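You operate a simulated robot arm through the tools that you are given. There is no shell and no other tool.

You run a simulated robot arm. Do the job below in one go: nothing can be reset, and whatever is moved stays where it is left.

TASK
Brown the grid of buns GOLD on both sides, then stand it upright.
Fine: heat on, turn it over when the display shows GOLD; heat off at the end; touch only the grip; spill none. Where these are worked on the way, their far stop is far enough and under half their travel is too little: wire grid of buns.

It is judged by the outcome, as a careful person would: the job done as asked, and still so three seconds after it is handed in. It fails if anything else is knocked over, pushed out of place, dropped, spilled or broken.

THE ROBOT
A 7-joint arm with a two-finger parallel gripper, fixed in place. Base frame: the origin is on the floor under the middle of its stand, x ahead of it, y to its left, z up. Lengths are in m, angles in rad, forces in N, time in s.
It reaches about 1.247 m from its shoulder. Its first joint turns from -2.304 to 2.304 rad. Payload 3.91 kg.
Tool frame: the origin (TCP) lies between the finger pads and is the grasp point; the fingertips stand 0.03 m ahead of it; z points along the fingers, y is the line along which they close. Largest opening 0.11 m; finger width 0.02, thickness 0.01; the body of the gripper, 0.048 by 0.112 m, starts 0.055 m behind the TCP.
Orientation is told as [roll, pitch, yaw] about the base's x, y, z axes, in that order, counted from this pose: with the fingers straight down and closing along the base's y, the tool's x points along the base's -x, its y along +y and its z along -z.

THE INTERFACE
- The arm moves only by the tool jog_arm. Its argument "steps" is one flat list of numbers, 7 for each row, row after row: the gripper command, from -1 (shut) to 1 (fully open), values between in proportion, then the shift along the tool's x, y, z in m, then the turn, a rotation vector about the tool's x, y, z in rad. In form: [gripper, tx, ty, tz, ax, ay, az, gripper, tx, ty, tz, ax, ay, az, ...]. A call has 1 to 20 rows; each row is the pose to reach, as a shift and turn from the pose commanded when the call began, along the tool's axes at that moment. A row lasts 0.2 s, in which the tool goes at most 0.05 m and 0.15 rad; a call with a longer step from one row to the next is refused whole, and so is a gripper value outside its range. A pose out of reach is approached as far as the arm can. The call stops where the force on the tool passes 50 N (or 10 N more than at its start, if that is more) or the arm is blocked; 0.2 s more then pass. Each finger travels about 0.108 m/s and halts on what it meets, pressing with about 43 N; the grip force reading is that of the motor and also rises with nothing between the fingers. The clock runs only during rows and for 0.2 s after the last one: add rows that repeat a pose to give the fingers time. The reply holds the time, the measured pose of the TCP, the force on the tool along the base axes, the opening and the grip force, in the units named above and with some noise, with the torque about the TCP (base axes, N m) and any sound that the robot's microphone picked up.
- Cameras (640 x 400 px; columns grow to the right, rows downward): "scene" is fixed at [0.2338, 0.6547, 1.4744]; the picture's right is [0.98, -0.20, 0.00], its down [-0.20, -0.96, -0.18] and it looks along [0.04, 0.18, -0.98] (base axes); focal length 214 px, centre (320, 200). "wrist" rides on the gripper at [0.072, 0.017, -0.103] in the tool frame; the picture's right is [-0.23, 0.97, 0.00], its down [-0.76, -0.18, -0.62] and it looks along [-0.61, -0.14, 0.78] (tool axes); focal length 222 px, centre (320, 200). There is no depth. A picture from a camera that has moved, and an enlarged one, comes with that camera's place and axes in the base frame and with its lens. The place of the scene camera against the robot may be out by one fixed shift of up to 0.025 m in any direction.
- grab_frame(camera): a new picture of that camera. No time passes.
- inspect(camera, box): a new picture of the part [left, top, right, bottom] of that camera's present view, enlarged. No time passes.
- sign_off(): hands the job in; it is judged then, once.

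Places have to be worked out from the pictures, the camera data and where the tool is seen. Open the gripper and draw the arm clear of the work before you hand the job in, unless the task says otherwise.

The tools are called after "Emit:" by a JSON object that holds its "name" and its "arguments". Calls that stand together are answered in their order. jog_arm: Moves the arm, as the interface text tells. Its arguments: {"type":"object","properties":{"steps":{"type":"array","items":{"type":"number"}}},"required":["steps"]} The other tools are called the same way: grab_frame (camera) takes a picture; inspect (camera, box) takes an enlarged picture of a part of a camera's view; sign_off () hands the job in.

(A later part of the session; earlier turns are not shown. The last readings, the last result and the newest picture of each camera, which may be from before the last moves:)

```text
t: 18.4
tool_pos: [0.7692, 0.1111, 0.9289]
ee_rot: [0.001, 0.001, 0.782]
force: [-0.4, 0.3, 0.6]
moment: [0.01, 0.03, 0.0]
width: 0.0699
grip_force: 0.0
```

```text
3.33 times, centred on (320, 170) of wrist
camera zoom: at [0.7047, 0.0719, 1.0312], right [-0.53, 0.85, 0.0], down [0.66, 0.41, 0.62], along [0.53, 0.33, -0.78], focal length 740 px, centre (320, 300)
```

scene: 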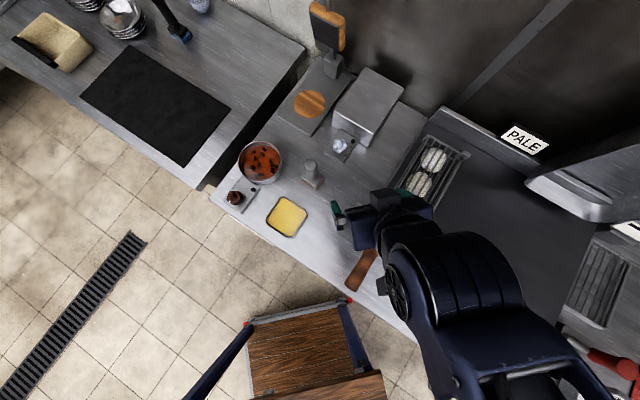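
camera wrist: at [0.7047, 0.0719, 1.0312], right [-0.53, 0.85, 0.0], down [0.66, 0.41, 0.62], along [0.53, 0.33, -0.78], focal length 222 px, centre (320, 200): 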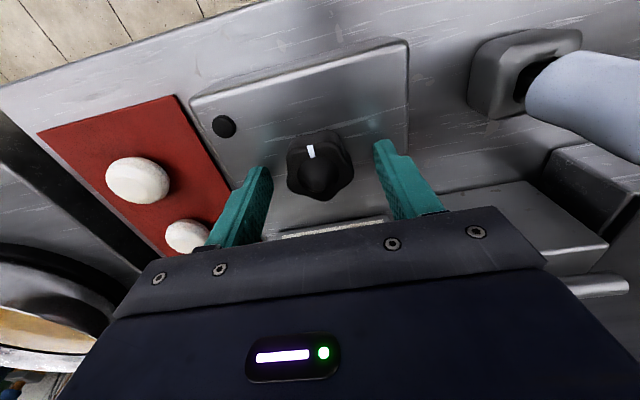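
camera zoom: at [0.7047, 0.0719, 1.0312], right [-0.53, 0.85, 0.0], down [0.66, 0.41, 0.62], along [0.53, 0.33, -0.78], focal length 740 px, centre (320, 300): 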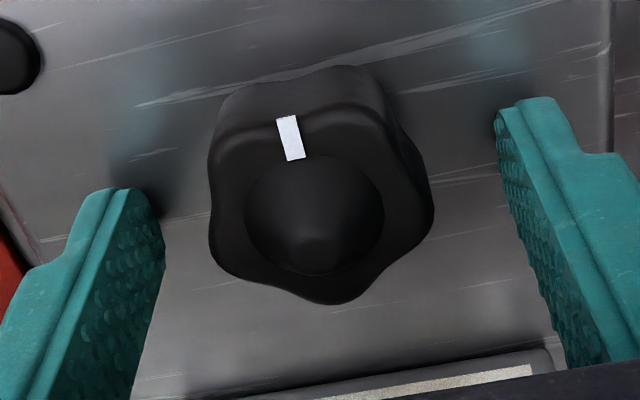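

The knob is centred between the fingers, and the reflections suggest the tips are about 1 cm above the box. I go down 5 mm more and close on the knob.

Emit:
{"name": "jog_arm", "arguments": {"steps": [0.27, 0, 0, 0.005, 0, 0, 0, -0.4, 0, 0, 0.005, 0, 0, 0, -0.4, 0, 0, 0.005, 0, 0, 0]}}

Emit:
{"name": "inspect", "arguments": {"camera": "wrist", "box": [240, 110, 400, 230]}}

```text
t: 19.2
tool_pos: [0.7688, 0.1113, 0.9254]
ee_rot: [-0.001, -0.001, 0.786]
force: [0.7, 6.1, 32.3]
moment: [0.11, 1.7, 0.08]
width: 0.0397
grip_force: 45.0
```

```text
3.33 times, centred on (320, 170) of wrist
camera zoom: at [0.7042, 0.0725, 1.0275], right [-0.53, 0.85, 0.0], down [0.66, 0.41, 0.63], along [0.53, 0.33, -0.78], focal length 740 px, centre (320, 300)
```

zoom: 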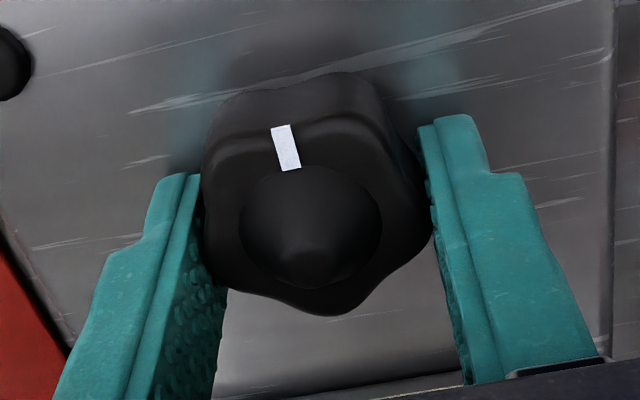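

The fingers hold the knob (width 0.0397), but there is an upward force of about 32 N, so I may be pressing on something. I hold still for one row to see whether that is only a transient.

Emit:
{"name": "jog_arm", "arguments": {"steps": [-0.4, 0, 0, 0, 0, 0, 0]}}

Emit:
{"name": "grab_frame", "arguments": {"camera": "wrist"}}

```text
t: 19.6
tool_pos: [0.7678, 0.1117, 0.9259]
ee_rot: [-0.003, -0.002, 0.785]
force: [3.2, 9.8, 40.8]
moment: [0.13, 1.75, 0.08]
width: 0.0397
grip_force: 45.0
```

```text
taken
camera wrist: at [0.7041, 0.0725, 1.0275], right [-0.53, 0.85, 0.0], down [0.66, 0.41, 0.63], along [0.53, 0.33, -0.78], focal length 222 px, centre (320, 200)
```

wrist: 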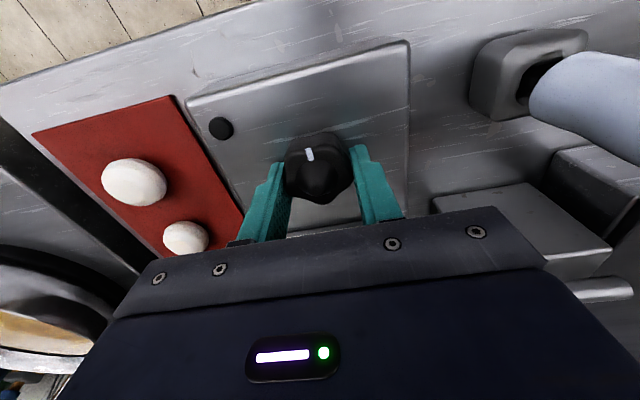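

The upward force grew to about 41 N, so the tips are wedging on the knob's flared skirt or the box. I open, rise 5 mm and close again with less depth.

Emit:
{"name": "jog_arm", "arguments": {"steps": [0.0, 0, 0, 0, 0, 0, 0, 0.0, 0, 0, -0.004, 0, 0, 0, 0.0, 0, 0, -0.005, 0, 0, 0]}}

Emit:
{"name": "jog_arm", "arguments": {"steps": [-0.25, 0, 0, 0, 0, 0, 0, -0.4, 0, 0, 0, 0, 0, 0]}}

```text
t: 20.4
tool_pos: [0.7672, 0.1111, 0.9265]
ee_rot: [0.002, 0.002, 0.786]
force: [-0.6, -0.1, -0.3]
moment: [0.04, 0.01, 0.0]
width: 0.0551
grip_force: 0.0
```

```text
t: 21.0
tool_pos: [0.7684, 0.1104, 0.9283]
ee_rot: [0.002, 0.002, 0.785]
force: [-4.2, -1.1, -6.8]
moment: [-0.4, -0.61, -0.04]
width: 0.0399
grip_force: 45.1
```

The grip on the knob is now clean (width 0.040, small forces). I try a small turn counter-clockwise as seen from above and watch the torque and the pointer.

Emit:
{"name": "jog_arm", "arguments": {"steps": [-0.4, 0, 0, 0, 0, 0, -0.1, -0.4, 0, 0, 0, 0, 0, -0.2, -0.4, 0, 0, 0, 0, 0, -0.3]}}

Emit:
{"name": "inspect", "arguments": {"camera": "wrist", "box": [180, 70, 440, 240]}}

```text
t: 21.8
tool_pos: [0.7671, 0.1123, 0.9285]
ee_rot: [0.002, -0.002, 1.088]
force: [-15.1, 17.8, -2.8]
moment: [0.41, -0.01, -0.52]
width: 0.0379
grip_force: 44.8
```

```text
2.35 times, centred on (310, 155) of wrist
camera zoom: at [0.7174, 0.0568, 1.0311], right [-0.76, 0.65, 0.0], down [0.51, 0.59, 0.62], along [0.41, 0.47, -0.78], focal length 523 px, centre (344, 306)
```

zoom: 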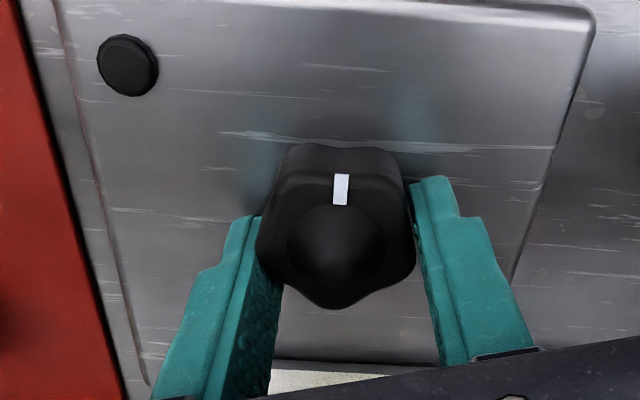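

The pointer did not move in the world frame (the fingers slipped with 0.52 Nm of resistance), so counter-clockwise is the off stop. I turn clockwise instead.

Emit:
{"name": "jog_arm", "arguments": {"steps": [-0.4, 0, 0, 0, 0, 0, 0.14, -0.4, 0, 0, 0, 0, 0, 0.28, -0.4, 0, 0, 0, 0, 0, 0.42, -0.4, 0, 0, 0, 0, 0, 0.56, -0.4, 0, 0, 0, 0, 0, 0.7]}}

Emit:
{"name": "grab_frame", "arguments": {"camera": "wrist"}}

Emit:
{"name": "inspect", "arguments": {"camera": "wrist", "box": [180, 70, 440, 240]}}

```text
t: 23.0
tool_pos: [0.7707, 0.108, 0.9284]
ee_rot: [-0.002, -0.001, 0.381]
force: [21.8, -6.7, -5.9]
moment: [0.17, -0.31, 0.17]
width: 0.0379
grip_force: 45.5
```

```text
taken
camera wrist: at [0.6955, 0.0984, 1.0311], right [-0.15, 0.99, 0.0], down [0.77, 0.12, 0.62], along [0.62, 0.09, -0.78], focal length 222 px, centre (320, 200)
```

wrist: 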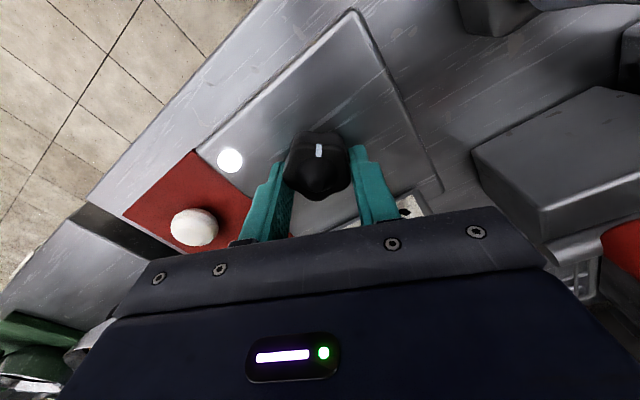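

```text
2.35 times, centred on (310, 155) of wrist
camera zoom: at [0.6955, 0.0984, 1.0311], right [-0.15, 0.99, 0.0], down [0.77, 0.12, 0.62], along [0.62, 0.09, -0.78], focal length 523 px, centre (344, 306)
```

zoom: 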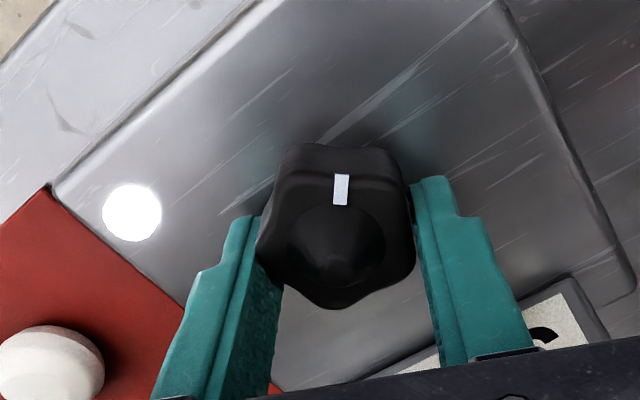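

The lamp on the plate is now lit, so the heat is on and the knob turned with the tool. I open, rise clear, and check that the lamp stays lit and what the signs read.

Emit:
{"name": "jog_arm", "arguments": {"steps": [0.0, 0, 0, 0, 0, 0, 0, 0.27, 0, 0, 0, 0, 0, 0, 0.27, 0, 0, -0.03, 0, 0, 0, 0.27, 0, 0, -0.075, 0, 0, 0]}}

Emit:
{"name": "grab_frame", "arguments": {"camera": "wrist"}}

Emit:
{"name": "inspect", "arguments": {"camera": "scene", "box": [380, 90, 640, 250]}}

```text
t: 24.0
tool_pos: [0.7681, 0.1104, 1.0031]
ee_rot: [0.001, 0.003, 0.387]
force: [-0.7, -0.3, -0.1]
moment: [-0.03, 0.02, 0.02]
width: 0.0699
grip_force: 0.0
```

```text
taken
camera wrist: at [0.6943, 0.1004, 1.1051], right [-0.16, 0.99, 0.0], down [0.77, 0.12, 0.62], along [0.61, 0.1, -0.78], focal length 222 px, centre (320, 200)
```

wrist: 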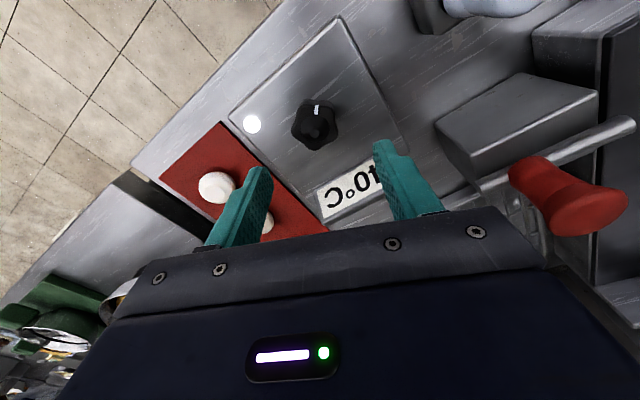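

```text
2.46 times, centred on (510, 170) of scene
camera zoom: at [0.2338, 0.6547, 1.4744], right [0.98, -0.2, 0.0], down [-0.2, -0.96, -0.18], along [0.04, 0.18, -0.98], focal length 528 px, centre (-148, 274)
```

zoom: 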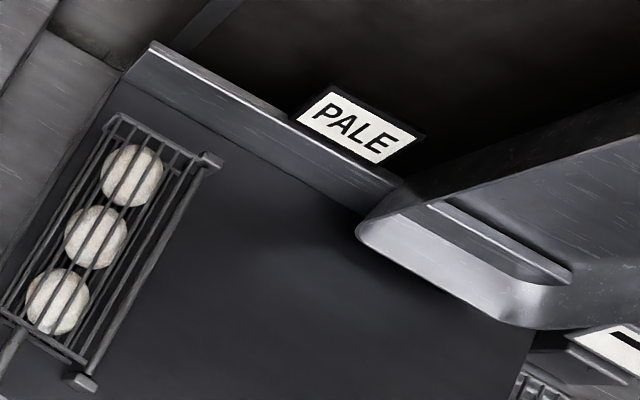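

The lamp stays lit and the temperature is climbing (it no longer reads 25), while the buns still read PALE. I go straight to the grip now, first up and across with a yaw to 135°.

Emit:
{"name": "jog_arm", "arguments": {"steps": [0.27, 0, 0, -0.05, 0, 0, 0, 0.27, 0.0273, 0.0334, -0.06, 0, 0, -0.1313, 0.27, 0.0545, 0.0668, -0.07, 0, 0, -0.2625, 0.27, 0.0818, 0.1002, -0.079, 0, 0, -0.3938, 0.27, 0.1091, 0.1336, -0.089, 0, 0, -0.5251, 0.27, 0.1363, 0.167, -0.099, 0, 0, -0.6563, 0.27, 0.1636, 0.2004, -0.109, 0, 0, -0.7876, 0.27, 0.1909, 0.2338, -0.119, 0, 0, -0.9189, 0.27, 0.2181, 0.2672, -0.128, 0, 0, -1.0501, 0.27, 0.2454, 0.3006, -0.138, 0, 0, -1.1814, 0.27, 0.2727, 0.334, -0.148, 0, 0, -1.3127, 0.27, 0.2999, 0.3674, -0.158, 0, 0, -1.4439, 0.27, 0.3272, 0.4008, -0.168, 0, 0, -1.5752, 0.27, 0.3545, 0.4342, -0.177, 0, 0, -1.7065, 0.27, 0.3817, 0.4676, -0.187, 0, 0, -1.8377, 0.27, 0.409, 0.501, -0.197, 0, 0, -1.969]}}

Emit:
{"name": "inspect", "arguments": {"camera": "scene", "box": [380, 90, 640, 250]}}

Emit:
{"name": "grab_frame", "arguments": {"camera": "wrist"}}

```text
t: 27.4
tool_pos: [0.2003, 0.4227, 1.2009]
ee_rot: [-0.001, -0.001, 2.356]
force: [0.9, -0.2, -1.5]
moment: [-0.01, 0.01, 0.0]
width: 0.0697
grip_force: 0.0
```

```text
2.46 times, centred on (510, 170) of scene
camera zoom: at [0.2338, 0.6547, 1.4744], right [0.98, -0.2, 0.0], down [-0.2, -0.96, -0.18], along [0.04, 0.18, -0.98], focal length 528 px, centre (-148, 274)
```

zoom: 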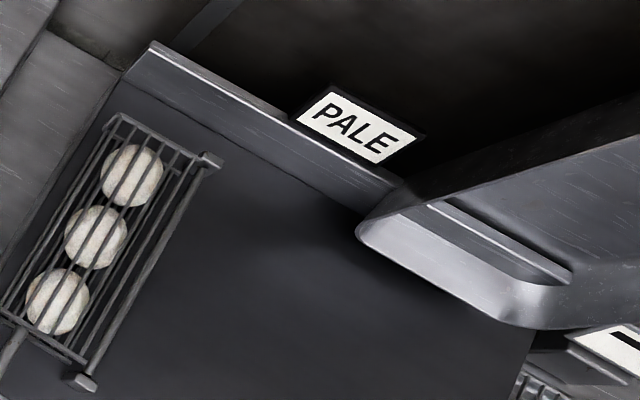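

```text
taken
camera wrist: at [0.2388, 0.3601, 1.303], right [-0.85, -0.53, 0.0], down [-0.41, 0.66, 0.62], along [-0.33, 0.53, -0.78], focal length 222 px, centre (320, 200)
```

wrist: 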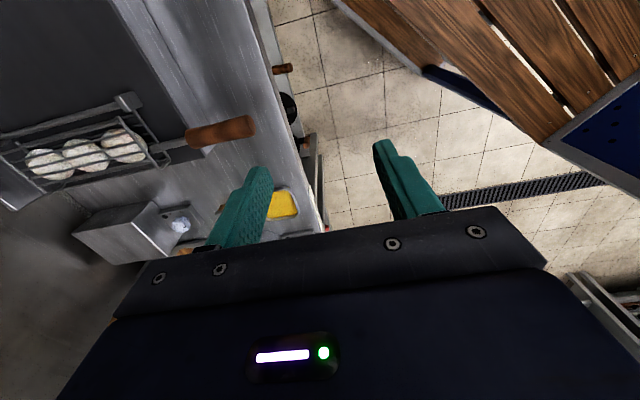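

Still PALE at 27 s. I now pitch the fingers up to horizontal, pointing along the grip, while going down in front of the counter, and check that the arm can reach this.

Emit:
{"name": "jog_arm", "arguments": {"steps": [0.27, -0.0029, -0.0027, 0.0136, 0.1428, 0, 0, 0.27, -0.0058, -0.0055, 0.0273, 0.2856, 0, 0, 0.27, -0.0087, -0.0082, 0.0409, 0.4284, 0, 0, 0.27, -0.0116, -0.0109, 0.0545, 0.5712, 0, 0, 0.27, -0.0145, -0.0136, 0.0682, 0.714, 0, 0, 0.27, -0.0175, -0.0164, 0.0818, 0.8568, 0, 0, 0.27, -0.0204, -0.0191, 0.0955, 0.9996, 0, 0, 0.27, -0.0233, -0.0218, 0.1091, 1.1424, 0, 0, 0.27, -0.0262, -0.0245, 0.1227, 1.2852, 0, 0, 0.27, -0.0291, -0.0273, 0.1364, 1.428, 0, 0, 0.27, -0.032, -0.03, 0.15, 1.5708, 0, 0]}}

Emit:
{"name": "grab_frame", "arguments": {"camera": "wrist"}}

Emit:
{"name": "grab_frame", "arguments": {"camera": "scene"}}

```text
t: 29.8
tool_pos: [0.2003, 0.4637, 1.0495]
ee_rot: [-1.573, -0.001, 2.353]
force: [-0.1, -0.4, 0.1]
moment: [-0.02, 0.01, 0.01]
width: 0.0697
grip_force: 0.0
```

```text
taken
camera wrist: at [0.1761, 0.3413, 1.0319], right [-0.16, 0.16, -0.97], down [-0.98, 0.1, 0.18], along [0.13, 0.98, 0.14], focal length 222 px, centre (320, 200)
```

wrist: 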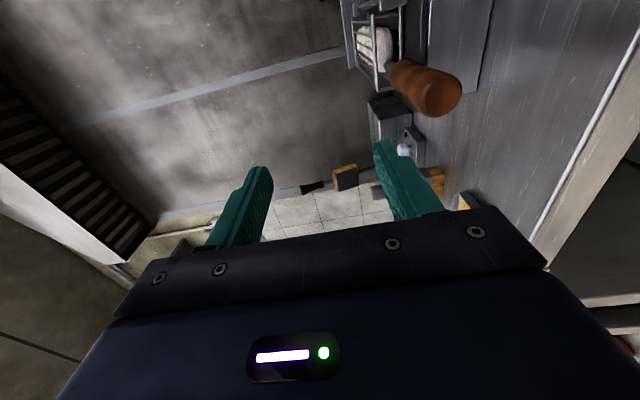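

```text
taken
```

scene: 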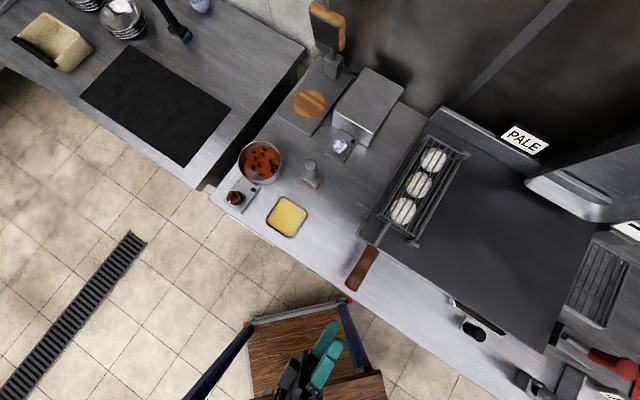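

The horizontal pose was reached with no contact, and the display still reads PALE. I enlarge the grip and hinge from this frontal view to get their exact line and height.

Emit:
{"name": "inspect", "arguments": {"camera": "wrist", "box": [330, 0, 490, 140]}}

Emit:
{"name": "inspect", "arguments": {"camera": "scene", "box": [480, 110, 560, 160]}}

```text
2.86 times, centred on (410, 70) of wrist
camera zoom: at [0.1761, 0.3413, 1.0319], right [-0.16, 0.16, -0.97], down [-0.98, 0.1, 0.18], along [0.13, 0.98, 0.14], focal length 635 px, centre (63, 571)
```

zoom: 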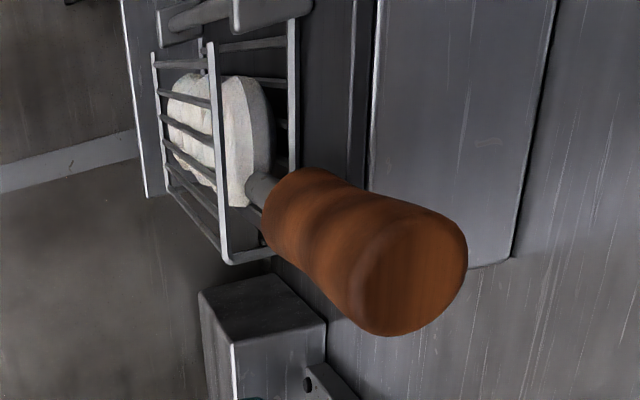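

```text
8.00 times, centred on (520, 135) of scene
camera zoom: at [0.2338, 0.6547, 1.4744], right [0.98, -0.2, 0.0], down [-0.2, -0.96, -0.18], along [0.04, 0.18, -0.98], focal length 1716 px, centre (-1280, 720)
```

zoom: 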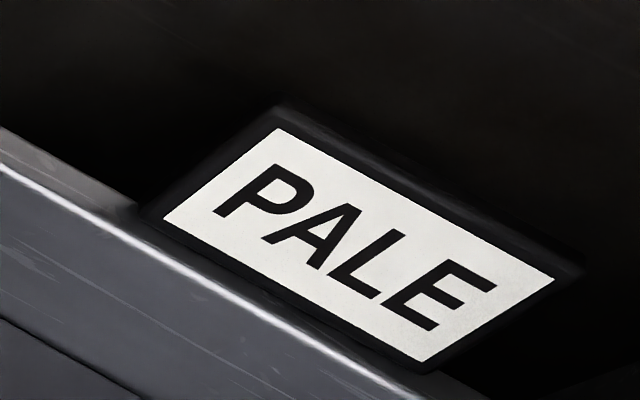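

The grip's end is a round face about 3.2 cm across, centred near depth u=0.563, lateral w=−0.185, z≈0.944, and the hinge axis looks to be at nearly the same height. I move down to the pre-grasp position in line with the grip, where the hinge post will be fully in view.

Emit:
{"name": "jog_arm", "arguments": {"steps": [0.27, 0, 0.0355, 0.01, 0, 0, 0, 0.27, 0, 0.071, 0.02, 0, 0, 0, 0.27, 0, 0.1065, 0.03, 0, 0, 0]}}

Emit:
{"name": "grab_frame", "arguments": {"camera": "wrist"}}

Emit:
{"name": "inspect", "arguments": {"camera": "wrist", "box": [250, 0, 410, 100]}}

Emit:
{"name": "inspect", "arguments": {"camera": "scene", "box": [300, 90, 580, 320]}}

```text
t: 30.6
tool_pos: [0.2204, 0.488, 0.9452]
ee_rot: [-1.571, 0.001, 2.355]
force: [0.3, -0.2, 0.7]
moment: [0.02, 0.01, -0.04]
width: 0.0696
grip_force: 0.1
```

```text
taken
camera wrist: at [0.1969, 0.3637, 0.9261], right [-0.16, 0.16, -0.97], down [-0.98, 0.1, 0.18], along [0.13, 0.98, 0.14], focal length 222 px, centre (320, 200)
```

wrist: 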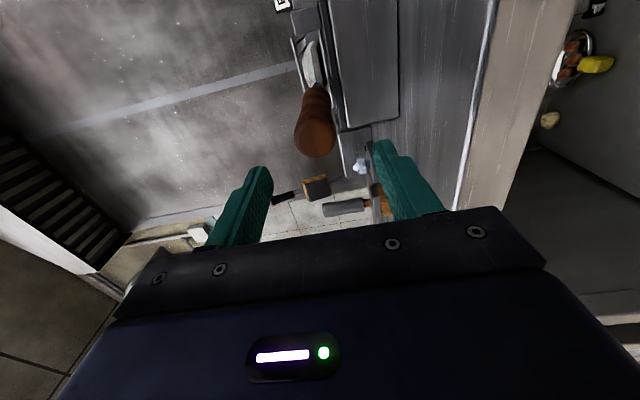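

```text
4.00 times, centred on (330, 50) of wrist
camera zoom: at [0.1969, 0.3637, 0.9261], right [-0.16, 0.16, -0.97], down [-0.98, 0.1, 0.18], along [0.13, 0.98, 0.14], focal length 888 px, centre (280, 800)
```

zoom: 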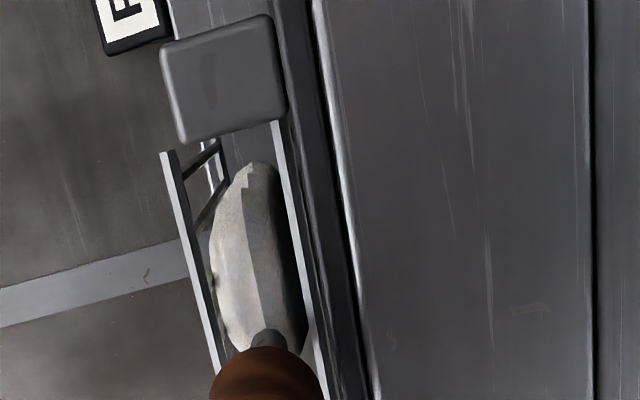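

```text
1.74 times, centred on (440, 205) of scene
camera zoom: at [0.2338, 0.6547, 1.4744], right [0.98, -0.2, 0.0], down [-0.2, -0.96, -0.18], along [0.04, 0.18, -0.98], focal length 373 px, centre (111, 191)
```

zoom: 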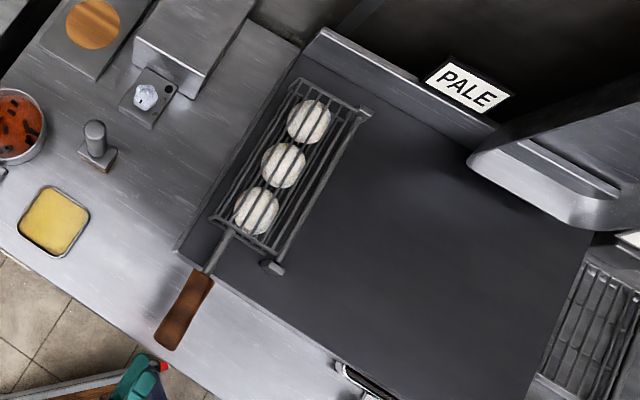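

The near hinge post is centred at about w=−0.112, z=0.940, and the grip's end is almost exactly on my tool axis. I check the grip's end face at higher zoom and make sure the handle is level.

Emit:
{"name": "inspect", "arguments": {"camera": "wrist", "box": [260, 60, 380, 200]}}

```text
2.86 times, centred on (320, 130) of wrist
camera zoom: at [0.1969, 0.3637, 0.9261], right [-0.16, 0.16, -0.97], down [-0.98, 0.1, 0.18], along [0.13, 0.98, 0.14], focal length 635 px, centre (320, 400)
```

zoom: 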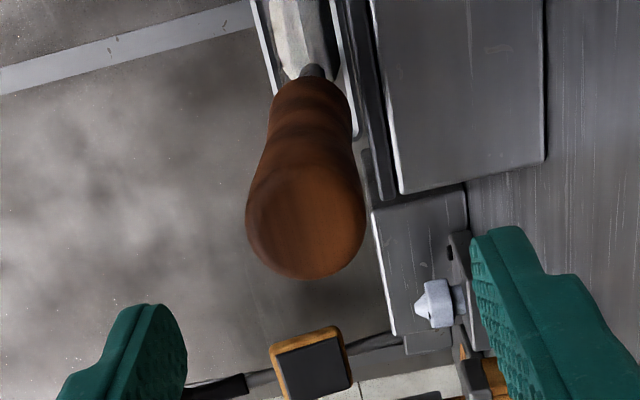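

Everything lines up: the grip centre is at w≈−0.186, z≈0.945, and the hinge is at w≈−0.112, z≈0.940, so the radius is about 0.074 m. I slide the open fingers over the grip along its axis, without closing yet.

Emit:
{"name": "jog_arm", "arguments": {"steps": [0.27, 0.003, 0, 0.033, 0, 0, 0, 0.27, 0.003, 0, 0.066, 0, 0, 0, 0.27, 0.003, 0, 0.0985, 0, 0, 0]}}

Emit:
{"name": "grab_frame", "arguments": {"camera": "wrist"}}

Emit:
{"name": "inspect", "arguments": {"camera": "scene", "box": [300, 90, 580, 320]}}

```text
t: 31.4
tool_pos: [0.2914, 0.554, 0.9448]
ee_rot: [-1.571, 0.0, 2.354]
force: [0.0, 0.3, 0.4]
moment: [0.0, 0.0, -0.01]
width: 0.07
grip_force: 0.0
```

```text
taken
camera wrist: at [0.2697, 0.4309, 0.9267], right [-0.16, 0.16, -0.97], down [-0.98, 0.1, 0.18], along [0.13, 0.98, 0.14], focal length 222 px, centre (320, 200)
```

wrist: 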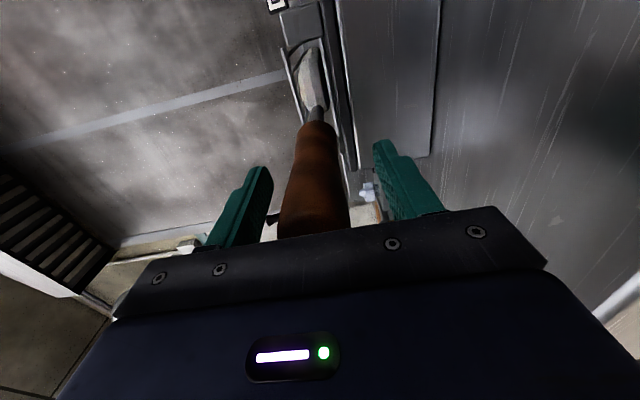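

```text
1.74 times, centred on (440, 205) of scene
camera zoom: at [0.2338, 0.6547, 1.4744], right [0.98, -0.2, 0.0], down [-0.2, -0.96, -0.18], along [0.04, 0.18, -0.98], focal length 373 px, centre (111, 191)
```

zoom: 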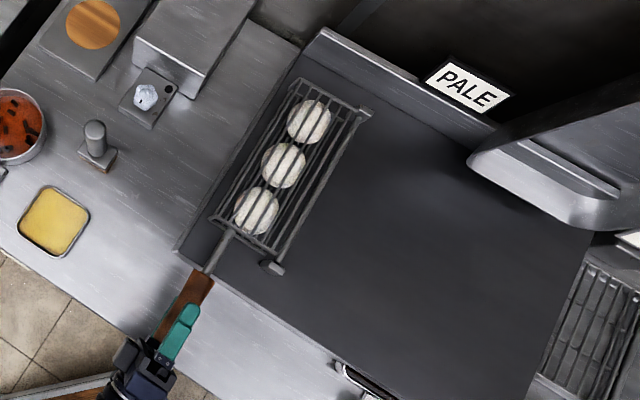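

The fingers now straddle the grip without touching, and it sits about 3 mm above my axis. I centre on it, narrow the fingers to a loose cage, and wait two seconds while watching the display.

Emit:
{"name": "jog_arm", "arguments": {"steps": [0.0, 0, -0.003, 0, 0, 0, 0, -0.15, 0, -0.003, 0, 0, 0, 0, -0.15, 0, -0.003, 0, 0, 0, 0, -0.15, 0, -0.003, 0, 0, 0, 0, -0.15, 0, -0.003, 0, 0, 0, 0, -0.15, 0, -0.003, 0, 0, 0, 0, -0.15, 0, -0.003, 0, 0, 0, 0, -0.15, 0, -0.003, 0, 0, 0, 0]}}

Emit:
{"name": "inspect", "arguments": {"camera": "scene", "box": [300, 90, 580, 320]}}

Emit:
{"name": "inspect", "arguments": {"camera": "wrist", "box": [200, 100, 440, 250]}}

```text
t: 33.2
tool_pos: [0.2927, 0.5548, 0.9463]
ee_rot: [-1.572, 0.001, 2.355]
force: [0.5, -0.5, -0.6]
moment: [-0.01, -0.02, -0.01]
width: 0.0468
grip_force: 0.0
```

```text
1.74 times, centred on (440, 205) of scene
camera zoom: at [0.2338, 0.6547, 1.4744], right [0.98, -0.2, 0.0], down [-0.2, -0.96, -0.18], along [0.04, 0.18, -0.98], focal length 373 px, centre (111, 191)
```

zoom: 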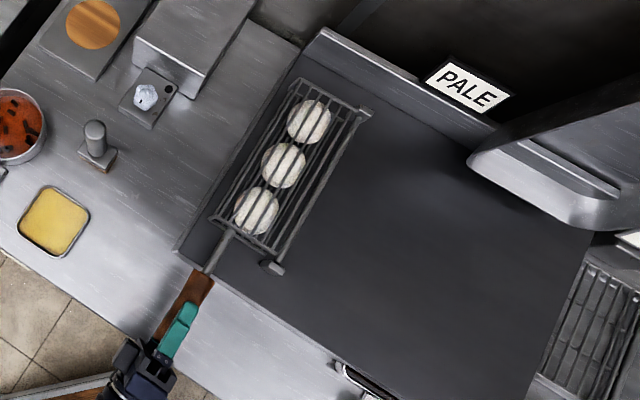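

```text
2.67 times, centred on (320, 175) of wrist
camera zoom: at [0.2694, 0.431, 0.9294], right [-0.16, 0.16, -0.97], down [-0.98, 0.1, 0.18], along [0.13, 0.98, 0.14], focal length 592 px, centre (320, 267)
```

zoom: 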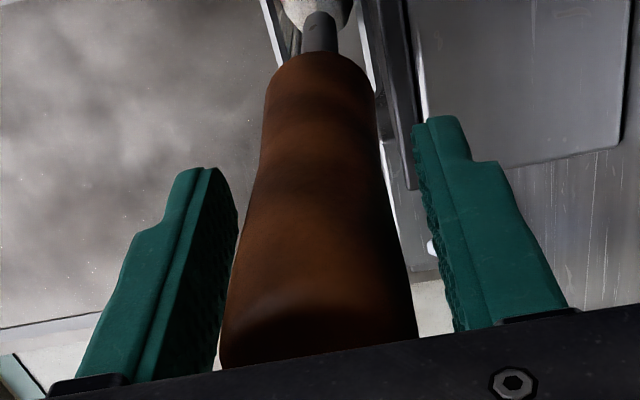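

The grip is well centred and caged (opening 0.047), with no contact force. I keep waiting for GOLD and check every couple of seconds.

Emit:
{"name": "jog_arm", "arguments": {"steps": [-0.15, 0, 0, 0, 0, 0, 0, -0.15, 0, 0, 0, 0, 0, 0, -0.15, 0, 0, 0, 0, 0, 0, -0.15, 0, 0, 0, 0, 0, 0, -0.15, 0, 0, 0, 0, 0, 0, -0.15, 0, 0, 0, 0, 0, 0, -0.15, 0, 0, 0, 0, 0, 0, -0.15, 0, 0, 0, 0, 0, 0]}}

Emit:
{"name": "inspect", "arguments": {"camera": "scene", "box": [480, 110, 560, 160]}}

Emit:
{"name": "inspect", "arguments": {"camera": "scene", "box": [550, 340, 640, 400]}}

```text
t: 35.0
tool_pos: [0.2918, 0.5535, 0.9465]
ee_rot: [-1.572, -0.001, 2.355]
force: [-0.2, 0.5, -1.0]
moment: [0.0, 0.01, -0.02]
width: 0.0468
grip_force: 0.0
```

```text
8.00 times, centred on (520, 135) of scene
camera zoom: at [0.2338, 0.6547, 1.4744], right [0.98, -0.2, 0.0], down [-0.2, -0.96, -0.18], along [0.04, 0.18, -0.98], focal length 1716 px, centre (-1280, 720)
```

zoom: 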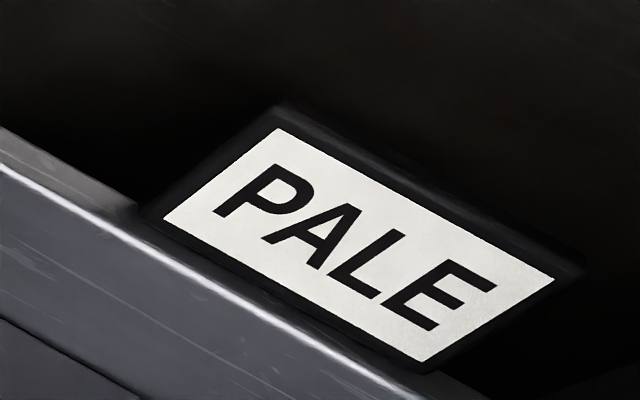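

```text
6.67 times, centred on (595, 370) of scene
camera zoom: at [0.2338, 0.6547, 1.4744], right [0.98, -0.2, 0.0], down [-0.2, -0.96, -0.18], along [0.04, 0.18, -0.98], focal length 1430 px, centre (-1513, -933)
```

zoom: 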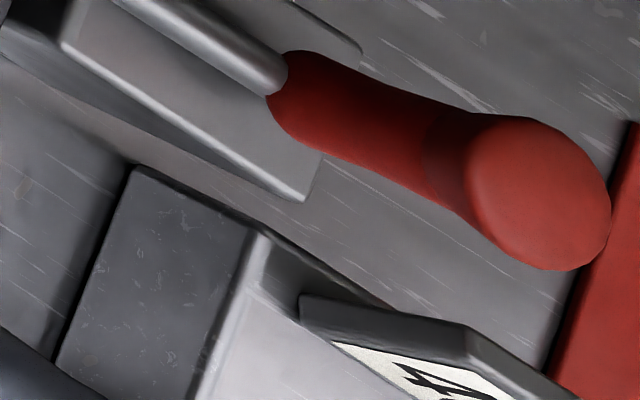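

The display is still PALE at 35 s. The edge of the thermostat sign is just visible in the scene view, so I zoom on it and wait a little more.

Emit:
{"name": "inspect", "arguments": {"camera": "scene", "box": [595, 380, 640, 400]}}

Emit:
{"name": "jog_arm", "arguments": {"steps": [-0.15, 0, 0, 0, 0, 0, 0, -0.15, 0, 0, 0, 0, 0, 0, -0.15, 0, 0, 0, 0, 0, 0, -0.15, 0, 0, 0, 0, 0, 0, -0.15, 0, 0, 0, 0, 0, 0, -0.15, 0, 0, 0, 0, 0, 0, -0.15, 0, 0, 0, 0, 0, 0, -0.15, 0, 0, 0, 0, 0, 0]}}

Emit:
{"name": "inspect", "arguments": {"camera": "scene", "box": [340, 100, 560, 300]}}

Emit:
{"name": "inspect", "arguments": {"camera": "scene", "box": [595, 380, 640, 400]}}

```text
14.22 times, centred on (618, 390) of scene
camera zoom: at [0.2338, 0.6547, 1.4744], right [0.98, -0.2, 0.0], down [-0.2, -0.96, -0.18], along [0.04, 0.18, -0.98], focal length 3050 px, centre (-3911, -2502)
```

zoom: 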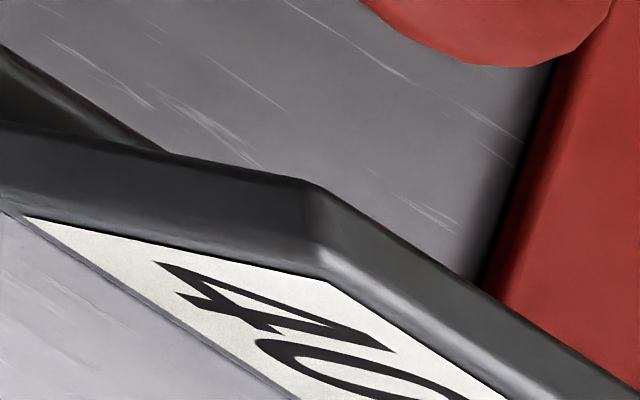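

```text
t: 36.8
tool_pos: [0.293, 0.5552, 0.9465]
ee_rot: [-1.57, -0.001, 2.354]
force: [0.6, 0.4, -0.1]
moment: [0.05, -0.02, -0.02]
width: 0.0466
grip_force: 0.1
```

```text
2.00 times, centred on (450, 200) of scene
camera zoom: at [0.2338, 0.6547, 1.4744], right [0.98, -0.2, 0.0], down [-0.2, -0.96, -0.18], along [0.04, 0.18, -0.98], focal length 429 px, centre (60, 200)
```

zoom: 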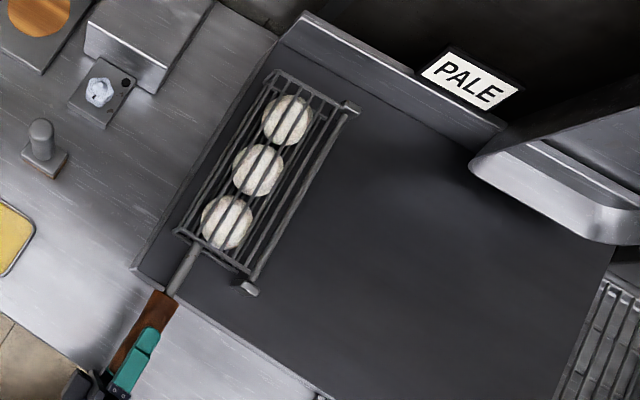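

```text
14.22 times, centred on (618, 390) of scene
camera zoom: at [0.2338, 0.6547, 1.4744], right [0.98, -0.2, 0.0], down [-0.2, -0.96, -0.18], along [0.04, 0.18, -0.98], focal length 3050 px, centre (-3911, -2502)
```

zoom: 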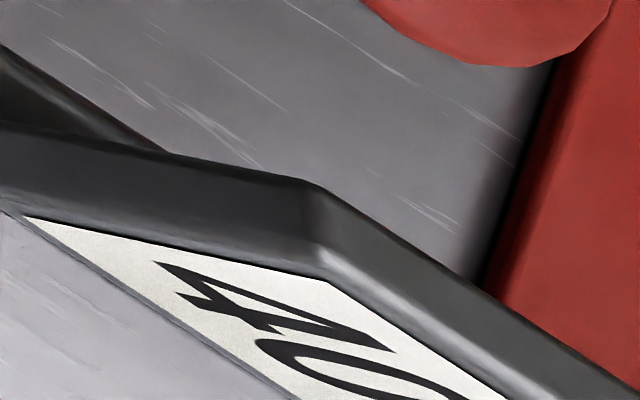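

The thermostat sign has stayed at 40 since I turned that knob, while the display still says PALE. It behaves like a low setpoint for the adjoining red mat with dough balls, not like griddle heat. The small on/off plate with the white knob right beside the grid now looks like the real heat switch. I release the cage, back off, and first put the black knob back to off.

Emit:
{"name": "jog_arm", "arguments": {"steps": [0.27, 0, 0, 0, 0, 0, 0, 0.27, 0, 0, -0.035, 0, 0, 0, 0.27, 0, 0, -0.07, 0, 0, 0, 0.27, 0, 0, -0.1, 0, 0, 0, 0.27, 0, -0.0227, -0.102, -0.1428, 0, 0, 0.27, 0, -0.0455, -0.104, -0.2856, 0, 0, 0.27, 0, -0.0682, -0.106, -0.4284, 0, 0, 0.27, 0, -0.0909, -0.108, -0.5712, 0, 0, 0.27, 0, -0.1136, -0.11, -0.714, 0, 0, 0.27, 0, -0.1364, -0.112, -0.8568, 0, 0, 0.27, 0, -0.1591, -0.114, -0.9996, 0, 0, 0.27, 0, -0.1818, -0.116, -1.1424, 0, 0, 0.27, 0, -0.2045, -0.118, -1.2852, 0, 0, 0.27, 0, -0.2273, -0.119, -1.428, 0, 0, 0.27, 0, -0.25, -0.12, -1.5708, 0, 0]}}

Emit:
{"name": "inspect", "arguments": {"camera": "scene", "box": [340, 100, 560, 300]}}

```text
t: 40.0
tool_pos: [0.2081, 0.4699, 1.1985]
ee_rot: [0.001, 0.001, 2.354]
force: [-0.2, -0.1, 0.3]
moment: [-0.02, 0.01, -0.03]
width: 0.0701
grip_force: 0.0
```

```text
2.00 times, centred on (450, 200) of scene
camera zoom: at [0.2338, 0.6547, 1.4744], right [0.98, -0.2, 0.0], down [-0.2, -0.96, -0.18], along [0.04, 0.18, -0.98], focal length 429 px, centre (60, 200)
```

zoom: 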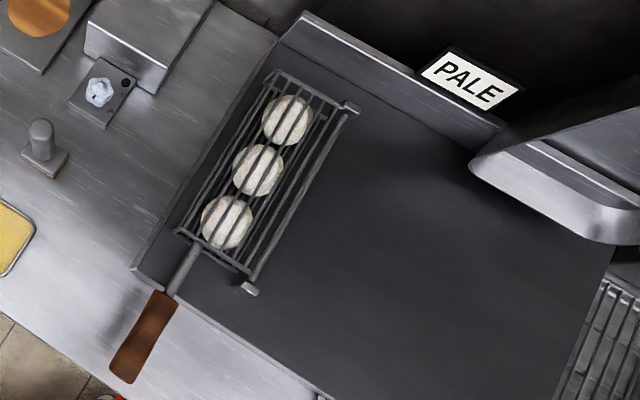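

The grid is undisturbed and still PALE at 40 s. I travel back to the black knob at the yaw where I released it.

Emit:
{"name": "jog_arm", "arguments": {"steps": [0.27, 0.0434, -0.0095, 0.0097, 0, 0, 0.1313, 0.27, 0.0867, -0.019, 0.0195, 0, 0, 0.2625, 0.27, 0.1301, -0.0286, 0.0292, 0, 0, 0.3938, 0.27, 0.1735, -0.0381, 0.0389, 0, 0, 0.5251, 0.27, 0.2168, -0.0476, 0.0487, 0, 0, 0.6563, 0.27, 0.2602, -0.0571, 0.0584, 0, 0, 0.7876, 0.27, 0.3036, -0.0666, 0.0681, 0, 0, 0.9189, 0.27, 0.3469, -0.0762, 0.0779, 0, 0, 1.0501, 0.27, 0.3903, -0.0857, 0.0876, 0, 0, 1.1814, 0.27, 0.4337, -0.0952, 0.0973, 0, 0, 1.3127, 0.27, 0.477, -0.1047, 0.1071, 0, 0, 1.4439, 0.27, 0.5204, -0.1142, 0.1168, 0, 0, 1.5752, 0.27, 0.5638, -0.1238, 0.1265, 0, 0, 1.7065, 0.27, 0.6071, -0.1333, 0.1363, 0, 0, 1.8377, 0.27, 0.649, -0.1428, 0.146, 0, 0, 1.969, 0.27, 0.649, -0.1428, 0.196, 0, 0, 1.969]}}

Emit:
{"name": "grab_frame", "arguments": {"camera": "wrist"}}

Emit:
{"name": "inspect", "arguments": {"camera": "wrist", "box": [220, 60, 420, 230]}}

Emit:
{"name": "inspect", "arguments": {"camera": "scene", "box": [595, 380, 640, 400]}}

```text
t: 43.4
tool_pos: [0.7682, 0.1098, 1.0003]
ee_rot: [0.0, 0.0, 0.381]
force: [-0.3, 0.2, 0.4]
moment: [-0.03, -0.04, 0.01]
width: 0.07
grip_force: 0.0
```

```text
taken
camera wrist: at [0.6923, 0.0989, 1.1032], right [-0.15, 0.99, 0.0], down [0.77, 0.12, 0.62], along [0.62, 0.1, -0.78], focal length 222 px, centre (320, 200)
```

wrist: 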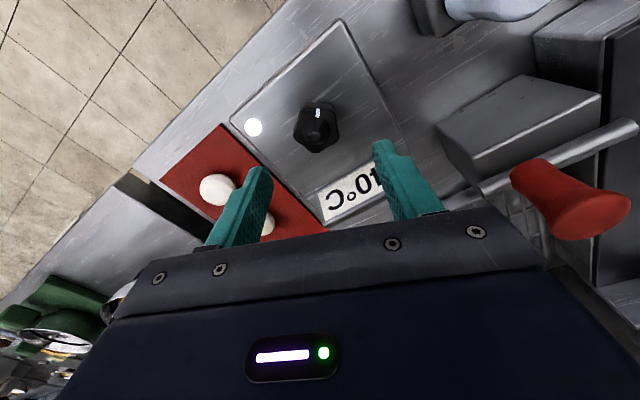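

```text
2.35 times, centred on (320, 145) of wrist
camera zoom: at [0.6923, 0.0989, 1.1032], right [-0.15, 0.99, 0.0], down [0.77, 0.12, 0.62], along [0.62, 0.1, -0.78], focal length 523 px, centre (320, 329)
```

zoom: 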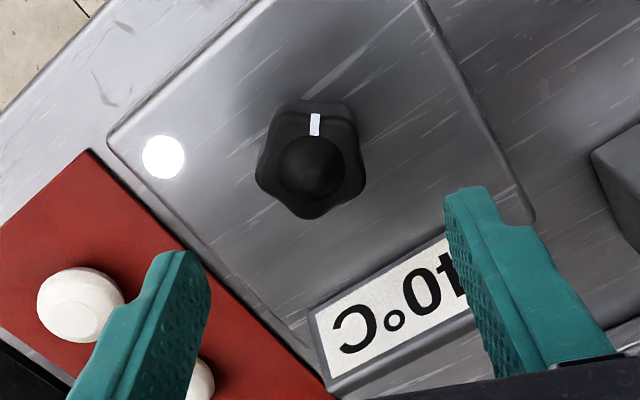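

```text
14.22 times, centred on (618, 390) of scene
camera zoom: at [0.2338, 0.6547, 1.4744], right [0.98, -0.2, 0.0], down [-0.2, -0.96, -0.18], along [0.04, 0.18, -0.98], focal length 3050 px, centre (-3911, -2502)
```

zoom: 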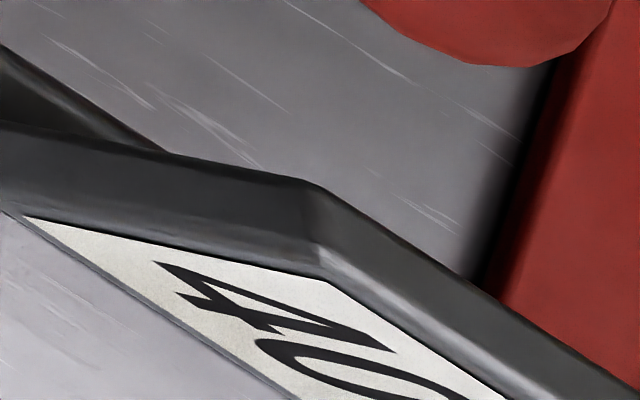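

The sign still reads 40°C with the lamp lit, and the knob is about 3 mm off my axis. I centre, descend and grip it again.

Emit:
{"name": "jog_arm", "arguments": {"steps": [0.27, -0.002, -0.0025, 0.036, 0, 0, 0, 0.27, -0.002, -0.0025, 0.072, 0, 0, 0, -0.2, -0.002, -0.0025, 0.072, 0, 0, 0, -0.4, -0.002, -0.0025, 0.072, 0, 0, 0]}}

Emit:
{"name": "inspect", "arguments": {"camera": "wrist", "box": [180, 70, 440, 240]}}

```text
t: 44.4
tool_pos: [0.7701, 0.1088, 0.9283]
ee_rot: [-0.001, 0.0, 0.384]
force: [1.2, -3.3, -2.8]
moment: [-0.08, -0.96, 0.01]
width: 0.0378
grip_force: 44.8
```

```text
2.35 times, centred on (310, 155) of wrist
camera zoom: at [0.6943, 0.0974, 1.0307], right [-0.15, 0.99, 0.0], down [0.77, 0.12, 0.62], along [0.62, 0.1, -0.78], focal length 523 px, centre (344, 306)
```

zoom: 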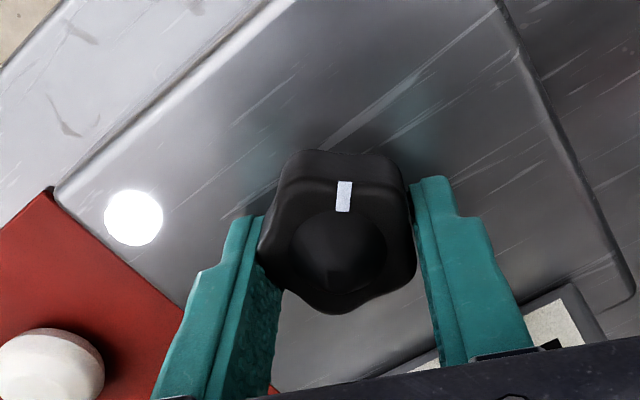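

The grip is good. I turn the knob counter-clockwise back to its off stop.

Emit:
{"name": "jog_arm", "arguments": {"steps": [-0.4, 0, 0, 0, 0, 0, -0.14, -0.4, 0, 0, 0, 0, 0, -0.28, -0.4, 0, 0, 0, 0, 0, -0.42, -0.4, 0, 0, 0, 0, 0, -0.56, -0.4, 0, 0, 0, 0, 0, -0.7, -0.4, 0, 0, 0, 0, 0, -0.78]}}

Emit:
{"name": "inspect", "arguments": {"camera": "wrist", "box": [180, 50, 440, 240]}}

Emit:
{"name": "inspect", "arguments": {"camera": "scene", "box": [595, 380, 640, 400]}}

```text
t: 45.6
tool_pos: [0.7673, 0.1105, 0.9281]
ee_rot: [0.006, 0.004, 1.056]
force: [-6.8, 1.7, 6.3]
moment: [-0.7, -0.79, -0.03]
width: 0.0378
grip_force: 44.6
stopped in row 5: the force on the tool passed its limit at 52 N (the readings are from after the stop); the commanded pose is now the measured one
```

```text
2.11 times, centred on (310, 145) of wrist
camera zoom: at [0.7156, 0.057, 1.031], right [-0.74, 0.68, 0.0], down [0.53, 0.58, 0.62], along [0.42, 0.46, -0.78], focal length 468 px, centre (341, 316)
```

zoom: 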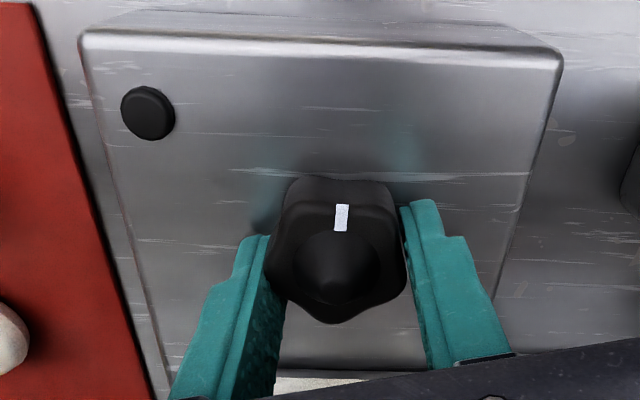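

```text
14.22 times, centred on (618, 390) of scene
camera zoom: at [0.2338, 0.6547, 1.4744], right [0.98, -0.2, 0.0], down [-0.2, -0.96, -0.18], along [0.04, 0.18, -0.98], focal length 3050 px, centre (-3911, -2502)
```

zoom: 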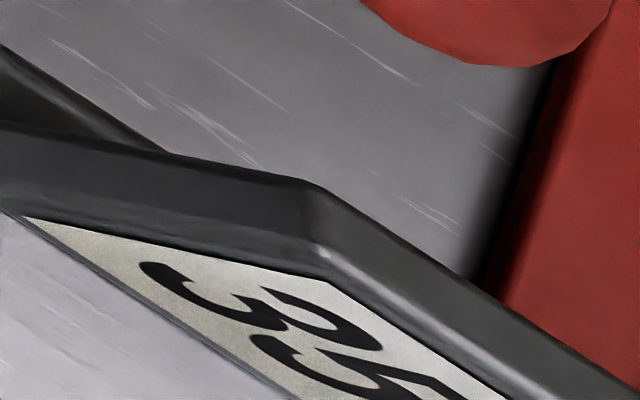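

The lamp is off and the pointer is back at its start. The sign shows 35 and is falling, so it is a real temperature that only held 40 at that setting. I release, rise, and confirm it returns to 25 before going to the white switch.

Emit:
{"name": "jog_arm", "arguments": {"steps": [0.0, 0, 0, 0, 0, 0, 0, 0.27, 0, 0, 0, 0, 0, 0, 0.27, 0, 0, -0.03, 0, 0, 0, 0.27, 0, 0, -0.075, 0, 0, 0, 0.27, 0, 0, -0.12, 0, 0, 0, 0.27, 0, 0, -0.165, 0, 0, 0]}}

Emit:
{"name": "grab_frame", "arguments": {"camera": "wrist"}}

Emit:
{"name": "inspect", "arguments": {"camera": "wrist", "box": [220, 60, 420, 230]}}

Emit:
{"name": "inspect", "arguments": {"camera": "scene", "box": [595, 380, 640, 400]}}

```text
t: 47.0
tool_pos: [0.767, 0.1087, 1.0938]
ee_rot: [0.004, 0.003, 1.053]
force: [-0.1, 0.0, -0.4]
moment: [0.0, 0.04, 0.02]
width: 0.0699
grip_force: 0.1
```

```text
taken
camera wrist: at [0.7174, 0.0548, 1.1978], right [-0.73, 0.68, 0.0], down [0.54, 0.57, 0.62], along [0.42, 0.46, -0.79], focal length 222 px, centre (320, 200)
```

wrist: 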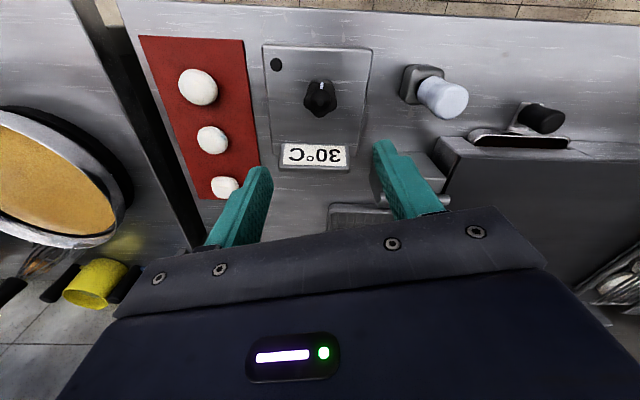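

```text
2.35 times, centred on (320, 145) of wrist
camera zoom: at [0.7174, 0.0548, 1.1978], right [-0.73, 0.68, 0.0], down [0.54, 0.57, 0.62], along [0.42, 0.46, -0.79], focal length 523 px, centre (320, 329)
```

zoom: 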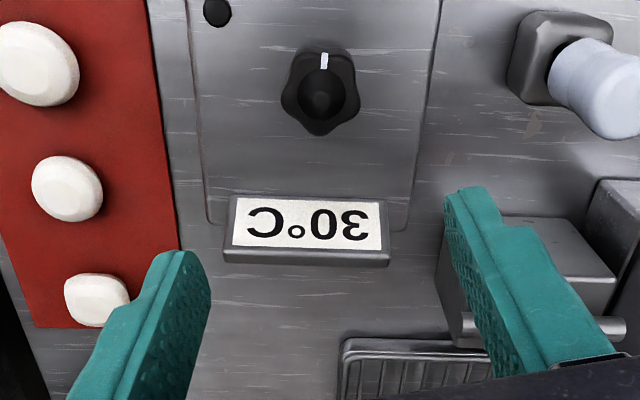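

```text
14.22 times, centred on (618, 390) of scene
camera zoom: at [0.2338, 0.6547, 1.4744], right [0.98, -0.2, 0.0], down [-0.2, -0.96, -0.18], along [0.04, 0.18, -0.98], focal length 3050 px, centre (-3911, -2502)
```

zoom: 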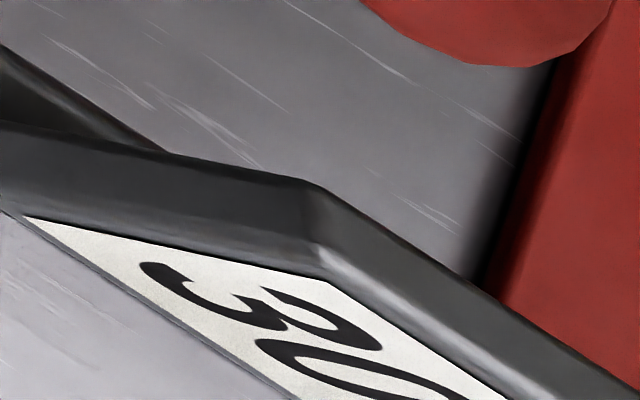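

The sign is at 30 and falling with its lamp off, so the thermostat is restored. I go to the white switch, estimated at (0.328, 0.899, 0.90), staying high above everything.

Emit:
{"name": "jog_arm", "arguments": {"steps": [0.27, -0.0227, 0.0417, -0.0056, 0, 0, 0.0141, 0.27, -0.0453, 0.0834, -0.0112, 0, 0, 0.0282, 0.27, -0.068, 0.125, -0.0167, 0, 0, 0.0423, 0.27, -0.0906, 0.1667, -0.0223, 0, 0, 0.0564, 0.27, -0.1133, 0.2084, -0.0279, 0, 0, 0.0705, 0.27, -0.1359, 0.2501, -0.0335, 0, 0, 0.0846, 0.27, -0.1586, 0.2918, -0.0391, 0, 0, 0.0987, 0.27, -0.1812, 0.3334, -0.0446, 0, 0, 0.1128, 0.27, -0.2039, 0.3751, -0.0502, 0, 0, 0.1269, 0.27, -0.2265, 0.4168, -0.0558, 0, 0, 0.141, 0.27, -0.2492, 0.4585, -0.0614, 0, 0, 0.1551, 0.27, -0.2718, 0.5002, -0.067, 0, 0, 0.1692, 0.27, -0.2945, 0.5418, -0.0725, 0, 0, 0.1833, 0.27, -0.3171, 0.5835, -0.0781, 0, 0, 0.1974, 0.27, -0.3398, 0.6252, -0.0837, 0, 0, 0.2115, 0.27, -0.3624, 0.6669, -0.0893, 0, 0, 0.2256, 0.27, -0.3851, 0.7086, -0.0949, 0, 0, 0.2397, 0.27, -0.4077, 0.7502, -0.1004, 0, 0, 0.2538, 0.27, -0.4303, 0.7919, -0.106, 0, 0, 0.268]}}

Emit:
{"name": "grab_frame", "arguments": {"camera": "wrist"}}

Emit:
{"name": "grab_frame", "arguments": {"camera": "scene"}}

```text
t: 51.0
tool_pos: [0.292, 0.877, 1.2019]
ee_rot: [0.005, 0.002, 0.785]
force: [0.4, -0.7, 1.5]
moment: [0.12, 0.08, 0.03]
width: 0.07
grip_force: 0.0
```

```text
taken
camera wrist: at [0.2291, 0.8384, 1.304], right [-0.53, 0.85, 0.0], down [0.67, 0.41, 0.62], along [0.52, 0.33, -0.78], focal length 222 px, centre (320, 200)
```

wrist: 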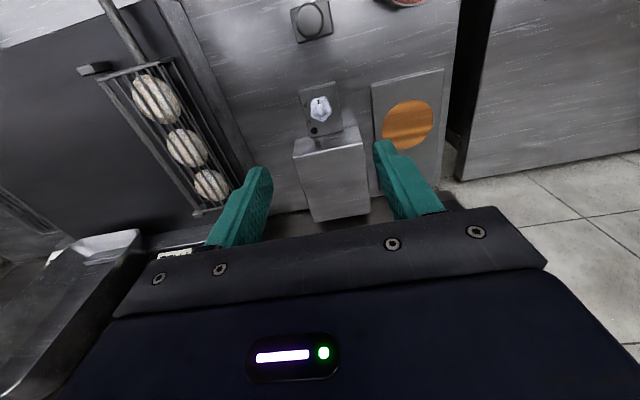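

```text
taken
```

scene: 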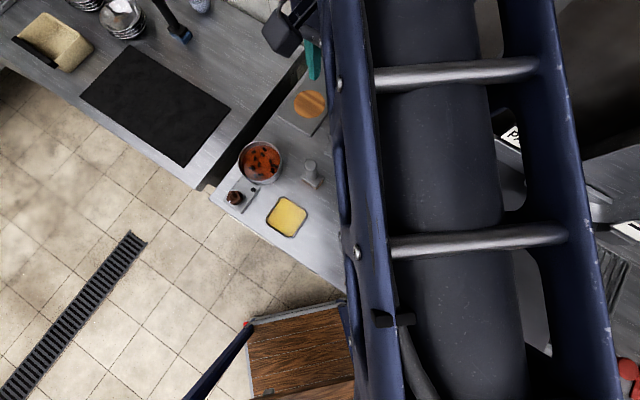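

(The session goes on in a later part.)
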